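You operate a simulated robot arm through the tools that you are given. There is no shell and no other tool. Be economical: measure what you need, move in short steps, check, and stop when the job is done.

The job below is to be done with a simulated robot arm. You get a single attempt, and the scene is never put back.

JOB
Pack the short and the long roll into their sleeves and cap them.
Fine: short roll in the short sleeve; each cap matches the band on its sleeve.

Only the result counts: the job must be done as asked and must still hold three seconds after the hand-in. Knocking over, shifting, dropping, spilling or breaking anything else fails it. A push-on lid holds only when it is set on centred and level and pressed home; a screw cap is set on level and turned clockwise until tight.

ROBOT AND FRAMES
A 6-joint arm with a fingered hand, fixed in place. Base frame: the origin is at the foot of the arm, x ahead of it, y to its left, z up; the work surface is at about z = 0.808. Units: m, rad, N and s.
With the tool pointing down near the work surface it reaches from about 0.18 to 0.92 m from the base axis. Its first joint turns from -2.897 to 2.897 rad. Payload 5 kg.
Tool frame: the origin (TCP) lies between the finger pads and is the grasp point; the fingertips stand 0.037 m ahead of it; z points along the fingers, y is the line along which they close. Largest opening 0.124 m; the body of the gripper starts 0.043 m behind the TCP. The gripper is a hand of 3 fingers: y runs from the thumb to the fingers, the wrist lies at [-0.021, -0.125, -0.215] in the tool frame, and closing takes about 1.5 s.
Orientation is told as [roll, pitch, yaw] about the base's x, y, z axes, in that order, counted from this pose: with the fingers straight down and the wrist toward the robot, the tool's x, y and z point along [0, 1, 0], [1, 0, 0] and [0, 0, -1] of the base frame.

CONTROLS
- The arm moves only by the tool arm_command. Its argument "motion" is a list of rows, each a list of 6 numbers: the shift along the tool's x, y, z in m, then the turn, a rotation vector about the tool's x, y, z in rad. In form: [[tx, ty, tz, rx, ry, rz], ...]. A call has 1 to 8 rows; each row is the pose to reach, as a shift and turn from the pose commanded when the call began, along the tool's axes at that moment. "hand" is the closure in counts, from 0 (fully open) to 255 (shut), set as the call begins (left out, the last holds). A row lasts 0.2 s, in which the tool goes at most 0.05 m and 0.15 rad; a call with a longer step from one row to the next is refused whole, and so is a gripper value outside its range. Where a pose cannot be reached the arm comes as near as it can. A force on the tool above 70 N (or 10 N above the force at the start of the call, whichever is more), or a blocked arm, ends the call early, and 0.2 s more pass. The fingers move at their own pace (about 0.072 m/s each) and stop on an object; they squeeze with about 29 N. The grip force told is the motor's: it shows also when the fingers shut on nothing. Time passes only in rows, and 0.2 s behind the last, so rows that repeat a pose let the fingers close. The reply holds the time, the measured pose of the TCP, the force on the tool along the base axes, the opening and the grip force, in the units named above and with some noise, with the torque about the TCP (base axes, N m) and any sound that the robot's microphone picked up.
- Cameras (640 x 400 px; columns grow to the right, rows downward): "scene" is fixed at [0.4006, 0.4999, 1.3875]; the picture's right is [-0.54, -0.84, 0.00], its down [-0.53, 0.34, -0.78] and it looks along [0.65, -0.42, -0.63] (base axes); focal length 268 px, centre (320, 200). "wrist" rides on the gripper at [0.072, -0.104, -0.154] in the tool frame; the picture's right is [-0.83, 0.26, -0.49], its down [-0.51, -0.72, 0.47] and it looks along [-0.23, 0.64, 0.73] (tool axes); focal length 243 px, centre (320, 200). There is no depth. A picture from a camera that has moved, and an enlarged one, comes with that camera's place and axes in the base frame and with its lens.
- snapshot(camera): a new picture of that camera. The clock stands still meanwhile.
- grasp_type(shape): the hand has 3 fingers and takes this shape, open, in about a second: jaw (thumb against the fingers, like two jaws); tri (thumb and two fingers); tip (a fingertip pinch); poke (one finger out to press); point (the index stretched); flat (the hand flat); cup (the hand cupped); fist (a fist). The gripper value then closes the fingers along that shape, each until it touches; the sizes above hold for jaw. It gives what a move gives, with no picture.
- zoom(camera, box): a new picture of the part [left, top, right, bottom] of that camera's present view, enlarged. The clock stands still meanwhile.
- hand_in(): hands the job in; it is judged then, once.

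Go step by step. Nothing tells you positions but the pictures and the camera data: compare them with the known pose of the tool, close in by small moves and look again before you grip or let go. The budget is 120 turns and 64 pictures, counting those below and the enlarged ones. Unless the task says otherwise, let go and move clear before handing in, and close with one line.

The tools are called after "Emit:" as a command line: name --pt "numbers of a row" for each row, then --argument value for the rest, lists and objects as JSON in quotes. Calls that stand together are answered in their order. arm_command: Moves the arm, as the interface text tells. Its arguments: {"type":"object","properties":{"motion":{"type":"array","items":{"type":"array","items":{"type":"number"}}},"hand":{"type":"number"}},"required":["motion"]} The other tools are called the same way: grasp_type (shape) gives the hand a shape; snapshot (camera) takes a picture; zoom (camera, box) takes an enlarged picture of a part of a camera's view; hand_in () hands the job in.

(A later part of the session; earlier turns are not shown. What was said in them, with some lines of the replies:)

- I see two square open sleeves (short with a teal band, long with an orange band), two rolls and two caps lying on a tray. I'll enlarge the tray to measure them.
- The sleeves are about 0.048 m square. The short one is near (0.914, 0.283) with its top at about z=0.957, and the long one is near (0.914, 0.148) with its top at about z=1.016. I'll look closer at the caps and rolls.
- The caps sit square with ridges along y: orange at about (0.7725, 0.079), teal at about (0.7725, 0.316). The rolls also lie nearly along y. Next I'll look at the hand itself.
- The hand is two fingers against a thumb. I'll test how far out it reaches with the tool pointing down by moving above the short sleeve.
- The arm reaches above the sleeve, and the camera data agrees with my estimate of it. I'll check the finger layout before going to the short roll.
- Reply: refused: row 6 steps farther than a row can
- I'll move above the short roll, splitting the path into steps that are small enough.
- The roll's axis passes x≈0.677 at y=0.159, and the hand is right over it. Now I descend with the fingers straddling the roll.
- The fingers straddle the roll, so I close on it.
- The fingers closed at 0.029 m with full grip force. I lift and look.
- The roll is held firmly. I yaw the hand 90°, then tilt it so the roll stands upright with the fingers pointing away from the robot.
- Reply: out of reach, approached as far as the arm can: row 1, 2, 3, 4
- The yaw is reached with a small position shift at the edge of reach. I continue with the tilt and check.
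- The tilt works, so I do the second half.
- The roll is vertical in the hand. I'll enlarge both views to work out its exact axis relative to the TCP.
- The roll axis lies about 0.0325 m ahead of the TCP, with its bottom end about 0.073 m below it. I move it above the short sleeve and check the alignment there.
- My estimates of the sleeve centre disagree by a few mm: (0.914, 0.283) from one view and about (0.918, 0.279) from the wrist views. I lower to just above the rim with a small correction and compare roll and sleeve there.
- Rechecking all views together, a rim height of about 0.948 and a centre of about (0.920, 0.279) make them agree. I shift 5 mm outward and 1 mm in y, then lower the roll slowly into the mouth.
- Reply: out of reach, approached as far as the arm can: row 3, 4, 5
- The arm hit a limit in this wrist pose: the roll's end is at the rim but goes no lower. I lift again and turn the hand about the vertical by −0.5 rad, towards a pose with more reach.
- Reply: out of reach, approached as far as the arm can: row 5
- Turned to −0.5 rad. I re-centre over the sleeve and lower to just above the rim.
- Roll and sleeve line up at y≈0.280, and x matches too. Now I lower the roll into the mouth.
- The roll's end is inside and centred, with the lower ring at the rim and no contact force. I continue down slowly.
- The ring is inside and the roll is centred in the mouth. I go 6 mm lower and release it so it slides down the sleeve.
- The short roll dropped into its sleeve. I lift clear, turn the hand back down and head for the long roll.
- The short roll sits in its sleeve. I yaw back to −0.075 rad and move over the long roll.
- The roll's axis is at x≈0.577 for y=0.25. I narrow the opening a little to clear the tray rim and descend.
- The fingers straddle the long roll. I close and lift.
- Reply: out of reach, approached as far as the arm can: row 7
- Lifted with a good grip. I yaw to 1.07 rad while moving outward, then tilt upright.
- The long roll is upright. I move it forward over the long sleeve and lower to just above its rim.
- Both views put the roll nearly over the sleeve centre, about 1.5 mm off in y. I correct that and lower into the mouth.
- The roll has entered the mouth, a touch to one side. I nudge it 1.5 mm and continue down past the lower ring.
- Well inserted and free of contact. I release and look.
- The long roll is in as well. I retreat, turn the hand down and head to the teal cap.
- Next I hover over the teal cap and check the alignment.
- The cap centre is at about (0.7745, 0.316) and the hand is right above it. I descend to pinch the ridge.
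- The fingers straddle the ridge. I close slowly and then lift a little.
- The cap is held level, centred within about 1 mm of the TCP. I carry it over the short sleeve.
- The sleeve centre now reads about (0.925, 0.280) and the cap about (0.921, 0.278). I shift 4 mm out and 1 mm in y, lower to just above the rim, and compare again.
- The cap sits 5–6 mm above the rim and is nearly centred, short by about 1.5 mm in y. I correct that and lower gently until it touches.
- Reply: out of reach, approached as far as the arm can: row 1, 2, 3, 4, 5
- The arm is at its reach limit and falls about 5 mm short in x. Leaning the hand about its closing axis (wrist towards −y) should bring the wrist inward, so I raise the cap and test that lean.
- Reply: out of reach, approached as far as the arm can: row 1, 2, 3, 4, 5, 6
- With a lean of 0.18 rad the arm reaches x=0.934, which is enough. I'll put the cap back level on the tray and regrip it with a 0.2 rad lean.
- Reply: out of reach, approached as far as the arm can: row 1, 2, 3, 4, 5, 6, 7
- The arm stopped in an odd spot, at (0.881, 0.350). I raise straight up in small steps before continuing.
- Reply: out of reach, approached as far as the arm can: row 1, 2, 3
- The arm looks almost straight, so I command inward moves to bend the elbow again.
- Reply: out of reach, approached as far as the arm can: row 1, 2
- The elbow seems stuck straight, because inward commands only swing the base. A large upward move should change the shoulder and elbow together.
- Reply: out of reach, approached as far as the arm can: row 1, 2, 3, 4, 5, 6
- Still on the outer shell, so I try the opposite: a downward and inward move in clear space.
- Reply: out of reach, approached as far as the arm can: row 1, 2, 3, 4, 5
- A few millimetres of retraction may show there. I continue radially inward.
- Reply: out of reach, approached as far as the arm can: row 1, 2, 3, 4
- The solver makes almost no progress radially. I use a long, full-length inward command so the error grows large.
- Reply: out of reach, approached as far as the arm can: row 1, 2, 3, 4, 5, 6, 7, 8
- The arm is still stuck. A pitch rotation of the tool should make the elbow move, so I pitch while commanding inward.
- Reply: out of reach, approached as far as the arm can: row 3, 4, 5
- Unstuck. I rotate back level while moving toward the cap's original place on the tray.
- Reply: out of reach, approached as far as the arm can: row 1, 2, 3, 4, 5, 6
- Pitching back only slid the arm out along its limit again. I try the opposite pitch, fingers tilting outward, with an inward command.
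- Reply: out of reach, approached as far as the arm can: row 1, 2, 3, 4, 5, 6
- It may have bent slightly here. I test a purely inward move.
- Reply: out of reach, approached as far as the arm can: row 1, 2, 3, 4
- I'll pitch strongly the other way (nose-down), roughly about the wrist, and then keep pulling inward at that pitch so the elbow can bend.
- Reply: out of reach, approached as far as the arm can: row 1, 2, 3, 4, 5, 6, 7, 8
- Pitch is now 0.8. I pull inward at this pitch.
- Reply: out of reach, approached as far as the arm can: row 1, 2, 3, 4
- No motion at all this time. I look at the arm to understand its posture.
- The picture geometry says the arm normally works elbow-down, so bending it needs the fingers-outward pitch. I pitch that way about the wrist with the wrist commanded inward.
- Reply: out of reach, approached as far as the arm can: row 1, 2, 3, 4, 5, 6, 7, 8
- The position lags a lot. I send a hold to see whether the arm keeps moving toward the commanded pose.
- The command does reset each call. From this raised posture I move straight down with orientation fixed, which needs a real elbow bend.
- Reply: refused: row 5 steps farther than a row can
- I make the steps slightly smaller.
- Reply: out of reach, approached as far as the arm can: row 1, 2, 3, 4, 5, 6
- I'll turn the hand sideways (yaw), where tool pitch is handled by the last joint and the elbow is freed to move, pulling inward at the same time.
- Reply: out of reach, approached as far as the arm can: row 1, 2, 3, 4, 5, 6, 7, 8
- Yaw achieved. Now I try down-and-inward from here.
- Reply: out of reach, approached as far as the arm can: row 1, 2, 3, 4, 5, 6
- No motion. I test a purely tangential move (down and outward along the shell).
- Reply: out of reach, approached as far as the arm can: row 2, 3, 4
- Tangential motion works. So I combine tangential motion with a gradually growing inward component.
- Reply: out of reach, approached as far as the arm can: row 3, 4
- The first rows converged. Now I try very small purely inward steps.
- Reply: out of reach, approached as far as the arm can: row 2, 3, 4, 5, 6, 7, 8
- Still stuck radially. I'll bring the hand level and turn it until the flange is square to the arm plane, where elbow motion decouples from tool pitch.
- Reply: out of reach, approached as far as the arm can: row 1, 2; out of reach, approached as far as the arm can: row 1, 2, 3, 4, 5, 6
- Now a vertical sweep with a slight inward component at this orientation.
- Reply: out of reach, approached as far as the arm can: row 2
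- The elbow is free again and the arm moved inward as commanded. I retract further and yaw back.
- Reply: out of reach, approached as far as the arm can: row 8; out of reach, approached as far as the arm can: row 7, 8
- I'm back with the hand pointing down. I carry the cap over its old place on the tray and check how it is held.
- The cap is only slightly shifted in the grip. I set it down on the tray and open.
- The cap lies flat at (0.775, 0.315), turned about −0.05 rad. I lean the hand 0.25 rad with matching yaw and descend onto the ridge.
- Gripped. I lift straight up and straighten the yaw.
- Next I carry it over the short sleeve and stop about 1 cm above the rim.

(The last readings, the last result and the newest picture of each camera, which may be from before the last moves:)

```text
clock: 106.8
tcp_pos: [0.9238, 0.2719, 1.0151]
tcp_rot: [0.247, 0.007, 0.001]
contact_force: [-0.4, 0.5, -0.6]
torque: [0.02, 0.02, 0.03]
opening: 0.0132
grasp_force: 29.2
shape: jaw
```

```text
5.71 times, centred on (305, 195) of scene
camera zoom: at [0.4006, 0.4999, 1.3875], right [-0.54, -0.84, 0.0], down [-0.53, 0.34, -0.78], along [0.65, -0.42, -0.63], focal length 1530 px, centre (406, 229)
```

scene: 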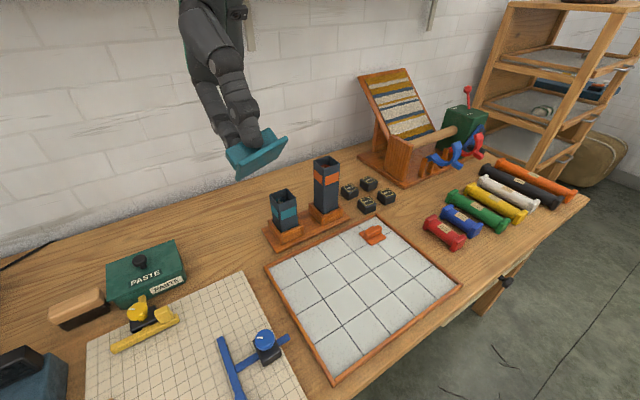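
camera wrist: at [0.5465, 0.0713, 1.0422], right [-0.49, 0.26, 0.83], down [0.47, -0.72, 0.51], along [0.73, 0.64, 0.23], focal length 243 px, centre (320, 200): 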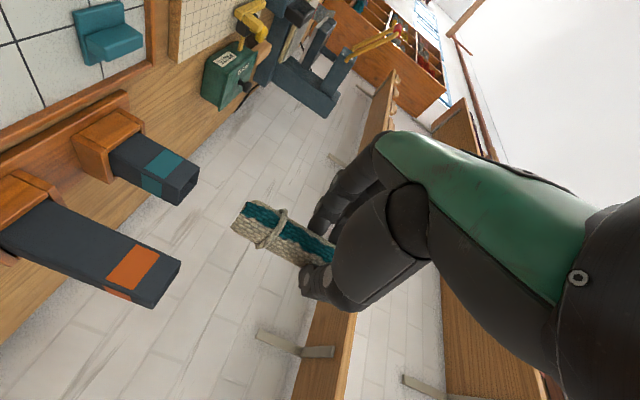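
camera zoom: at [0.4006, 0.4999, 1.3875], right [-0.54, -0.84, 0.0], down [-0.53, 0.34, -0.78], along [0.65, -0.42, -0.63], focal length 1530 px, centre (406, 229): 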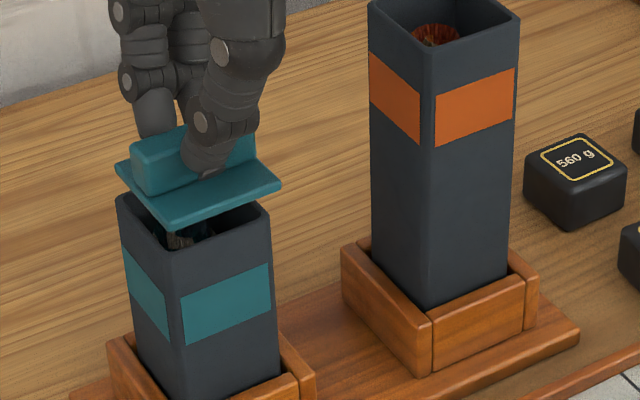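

The cap is level. The picture suggests it needs about 3 mm more in +y, so I apply that, lower 8 mm and zoom tightly.

Emit:
arm_command --pt "0.0029 0.0005 0.0007 0 0 0" --pt "0.0009 0.0005 0.0085 0 0 0" --pt "0.0009 0.0005 0.0085 0 0 0"

Emit:
zoom --camera "scene" --box '[278, 180, 324, 210]'

```text
clock: 107.6
tcp_pos: [0.9243, 0.2741, 1.0066]
tcp_rot: [0.248, 0.01, 0.001]
contact_force: [-0.3, -0.2, 0.8]
torque: [0.0, 0.04, 0.01]
opening: 0.0131
grasp_force: 28.9
shape: jaw
```

```text
13.33 times, centred on (301, 195) of scene
camera zoom: at [0.4006, 0.4999, 1.3875], right [-0.54, -0.84, 0.0], down [-0.53, 0.34, -0.78], along [0.65, -0.42, -0.63], focal length 3569 px, centre (573, 267)
```

zoom: 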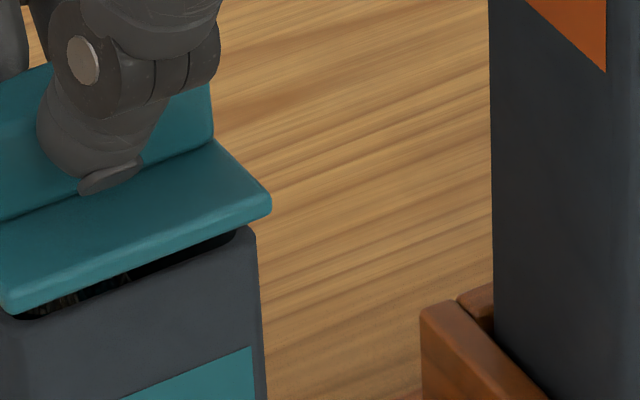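

With the measured widths, the cap looks aligned to within about 0.5 mm and hovers about 4 mm up. I lower straight down in small steps until contact.

Emit:
arm_command --pt "-0.0005 0 0.0019 0 0 0" --pt "-0.00075 0 0.0029 0 0 0" --pt "-0.001 0 0.0039 0 0 0" --pt "-0.00123 0 0.0048 0 0 0" --pt "-0.00123 0 0.0048 0 0 0"

```text
clock: 108.8
tcp_pos: [0.9246, 0.2761, 1.001]
tcp_rot: [0.247, 0.011, 0.0]
contact_force: [-0.8, 0.3, -0.6]
torque: [0.0, 0.02, 0.02]
opening: 0.0133
grasp_force: 28.8
shape: jaw
```

Emit:
arm_command --pt "-0.00025 0 0.00097 0 0 0" --pt "-0.0005 0 0.0019 0 0 0" --pt "-0.00075 0 0.0029 0 0 0" --pt "-0.00075 0 0.0029 0 0 0"

```text
clock: 109.8
tcp_pos: [0.9244, 0.2767, 1.0007]
tcp_rot: [0.249, 0.008, -0.001]
contact_force: [-1.4, -1.0, 9.8]
torque: [0.01, -0.05, 0.01]
opening: 0.0133
grasp_force: 29.1
shape: jaw
heard: snap
```

A snap was heard, so the cap has seated. I release and back away upward and inward.

Emit:
arm_command --pt "0 0 0 0 0 0" --pt "0 0 0 0 0 0" --pt "0 0 0 0 0 0" --pt "0 0 0 0 0 0" --pt "0 0 -0.03 0 0 0" --pt "0 0 -0.06 0 0 0" --pt "0 -0.03 -0.09 0 0 0" --pt "0 -0.07 -0.11 0 0 0" --hand 130

```text
clock: 111.6
tcp_pos: [0.8544, 0.2486, 1.1066]
tcp_rot: [0.247, 0.011, 0.0]
contact_force: [1.1, 1.2, 0.2]
torque: [0.05, 0.02, 0.02]
opening: 0.0605
grasp_force: 0.0
shape: jaw
```

Teal cap done. I straighten the hand and move over the orange cap.

Emit:
arm_command --pt "-0.01 -0.035 -0.0025 0 0 0" --pt "-0.04 -0.06 -0.01 -0.003 -0.08 0" --pt "-0.08 -0.08 -0.02 -0.006 -0.16 0" --pt "-0.12 -0.08 -0.03 -0.01 -0.247 0" --pt "-0.165 -0.08 -0.0416 -0.01 -0.247 0" --pt "-0.165 -0.08 -0.0416 -0.01 -0.247 0"

```text
clock: 113.0
tcp_pos: [0.7759, 0.0794, 1.1058]
tcp_rot: [-0.001, -0.001, -0.003]
contact_force: [0.3, -0.3, -0.4]
torque: [0.01, 0.02, 0.03]
opening: 0.0604
grasp_force: 0.0
shape: jaw
```

It's well placed. I descend onto the orange ridge.

Emit:
arm_command --pt "0 -0.001 0.045 0 0 0" --pt "0 -0.001 0.09 0 0 0" --pt "0 -0.001 0.135 0 0 0" --pt "0 -0.001 0.18 0 0 0" --pt "0 -0.001 0.215 0 0 0" --pt "0 -0.001 0.235 0 0 0" --pt "0 -0.001 0.2468 0 0 0" --pt "0 -0.001 0.2468 0 0 0"

Emit:
zoom --camera "wrist" --box '[180, 150, 380, 350]'

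```text
clock: 114.8
tcp_pos: [0.7736, 0.0785, 0.8583]
tcp_rot: [0.002, 0.001, -0.001]
contact_force: [-0.6, 0.5, -0.5]
torque: [-0.03, 0.0, 0.0]
opening: 0.0608
grasp_force: 0.2
shape: jaw
```

```text
2.00 times, centred on (280, 250) of wrist
camera zoom: at [0.6696, 0.1508, 1.0118], right [0.26, -0.83, 0.49], down [-0.72, -0.51, -0.47], along [0.64, -0.23, -0.73], focal length 485 px, centre (400, 100)
```

zoom: 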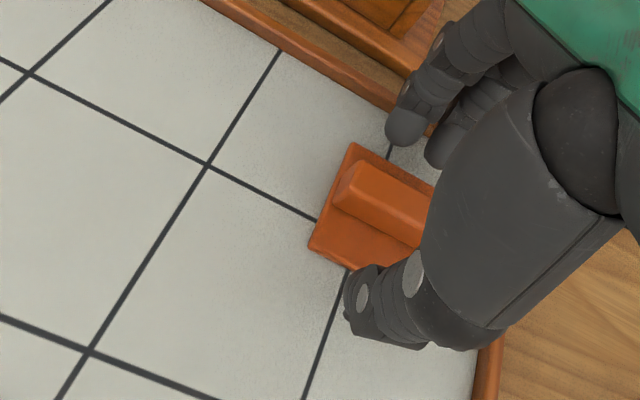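

The cap's centre is about 2–3 mm further in −y, so I shift along the ridge, then close and lift.

Emit:
arm_command --pt "-0.0025 0 0 0 0 0" --pt "-0.0025 0 0 0 0 0" --pt "-0.0025 0 0 0 0 0" --pt "-0.0025 0 0 0 0 0" --pt "-0.0025 0 0 0 0 0" --pt "-0.0025 0 0 0 0 0" --pt "-0.0025 0 0 0 0 0" --hand 255

Emit:
arm_command --pt "0 0 -0.04 0 0 0" --pt "0 0 -0.09 0 0 0" --pt "0 0 -0.14 0 0 0" --pt "0 0 -0.19 0 0 0" --pt "0 0 -0.235 0 0 0" --pt "0 0 -0.235 0 0 0"

```text
clock: 116.4
tcp_pos: [0.7736, 0.077, 0.859]
tcp_rot: [0.002, -0.001, -0.002]
contact_force: [-0.8, -0.4, 0.1]
torque: [-0.02, 0.0, -0.02]
opening: 0.0133
grasp_force: 29.3
shape: jaw
```

```text
clock: 117.8
tcp_pos: [0.7763, 0.0756, 1.0923]
tcp_rot: [0.002, -0.001, -0.002]
contact_force: [-0.6, 0.3, 0.2]
torque: [-0.01, 0.0, 0.03]
opening: 0.0132
grasp_force: 29.4
shape: jaw
```

The orange cap is in hand. I carry it over the long sleeve and stop about 1 cm above the rim.

Emit:
arm_command --pt "0.017 0.0375 0 0 0 0" --pt "0.034 0.075 0 0 0 0" --pt "0.051 0.1125 0 0 0 0" --pt "0.068 0.15 0 0 0 0" --pt "0.068 0.15 0.015 0 0 0" --pt "0.068 0.15 0.0275 0 0 0" --pt "0.068 0.15 0.0275 0 0 0"

Emit:
zoom --camera "scene" --box '[304, 145, 352, 190]'

```text
clock: 119.4
tcp_pos: [0.9261, 0.144, 1.0661]
tcp_rot: [0.001, 0.001, -0.001]
contact_force: [-0.5, -0.5, 0.6]
torque: [-0.03, 0.0, 0.02]
opening: 0.0129
grasp_force: 28.9
shape: jaw
```

```text
8.89 times, centred on (328, 168) of scene
camera zoom: at [0.4006, 0.4999, 1.3875], right [-0.54, -0.84, 0.0], down [-0.53, 0.34, -0.78], along [0.65, -0.42, -0.63], focal length 2379 px, centre (249, 489)
```

zoom: 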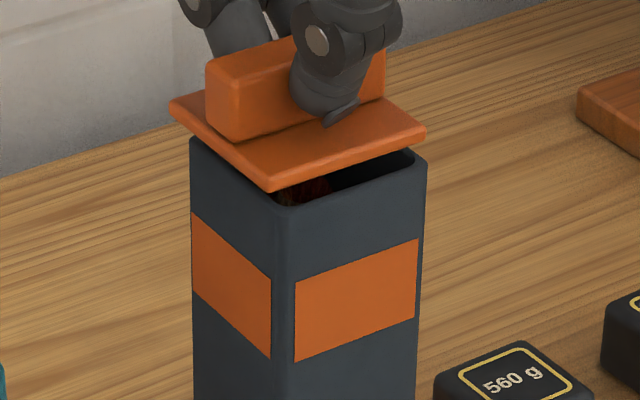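

The cap needs about −3 mm in y and under 1 mm in x. I correct that and lower to about 4 mm above the rim for one last check.

Emit:
arm_command --pt "-0.0028 -0.0007 0 0 0 0" --pt "-0.0028 -0.0007 0.004 0 0 0" --pt "-0.0028 -0.0007 0.006 0 0 0" --pt "-0.0028 -0.0007 0.006 0 0 0"

Emit:
zoom --camera "scene" --box '[304, 145, 352, 190]'

```text
clock: 120.4
tcp_pos: [0.9241, 0.141, 1.0598]
tcp_rot: [0.001, -0.001, 0.0]
contact_force: [0.1, -0.1, -0.5]
torque: [-0.01, -0.01, -0.01]
opening: 0.0129
grasp_force: 28.8
shape: jaw
```

```text
8.89 times, centred on (328, 168) of scene
camera zoom: at [0.4006, 0.4999, 1.3875], right [-0.54, -0.84, 0.0], down [-0.53, 0.34, -0.78], along [0.65, -0.42, -0.63], focal length 2379 px, centre (249, 489)
```

zoom: 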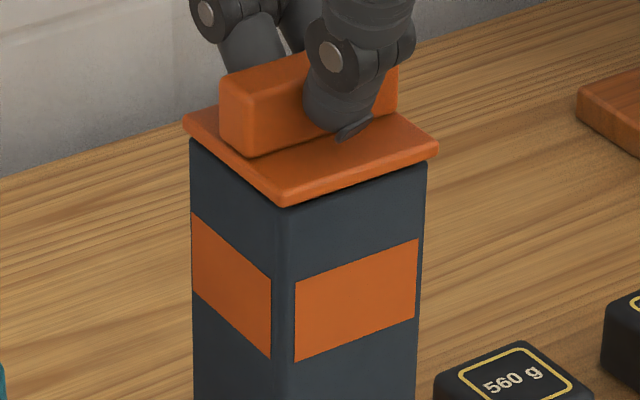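

Aligned to within about 1 mm. I make the final 1 mm correction and lower until it snaps.

Emit:
arm_command --pt "0.001 0.0005 0 0 0 0" --pt "0.001 0.0005 0.002 0 0 0" --pt "0.001 0.0005 0.003 0 0 0" --pt "0.001 0.0005 0.004 0 0 0" --pt "0.001 0.0005 0.005 0 0 0" --pt "0.001 0.0005 0.005 0 0 0"

```text
clock: 121.8
tcp_pos: [0.9235, 0.1404, 1.0565]
tcp_rot: [0.001, -0.003, -0.002]
contact_force: [1.5, -0.9, 10.8]
torque: [-0.02, -0.15, -0.01]
opening: 0.0132
grasp_force: 28.7
shape: jaw
heard: snap
```

Snap heard. I release and retreat upward and inward.

Emit:
arm_command --pt "0 0 0 0 0 0" --pt "0 0 0 0 0 0" --pt "0 0 0 0 0 0" --pt "0 0 0 0 0 0" --pt "0 0 -0.03 0 0 0" --pt "0 0 -0.07 0 0 0" --pt "0 -0.03 -0.1 0 0 0" --pt "0 -0.07 -0.12 0 0 0" --hand 130

Emit:
snapshot --camera "scene"

```text
clock: 123.6
tcp_pos: [0.8517, 0.1428, 1.1737]
tcp_rot: [0.003, -0.001, -0.001]
contact_force: [-0.5, 0.6, 0.4]
torque: [0.03, 0.01, -0.03]
opening: 0.0606
grasp_force: 0.2
shape: jaw
```

```text
refused: no pictures are left
```

Both rolls are in their sleeves, both caps snapped on, and the hand is clear, so I hand in.

Emit:
hand_in

```text
The job is handed in.
```

I packed the short roll in the short sleeve under the teal cap and the long roll in the long sleeve under the orange cap. Each cap made an audible snap, but I had no pictures left to check the final scene before handing in.
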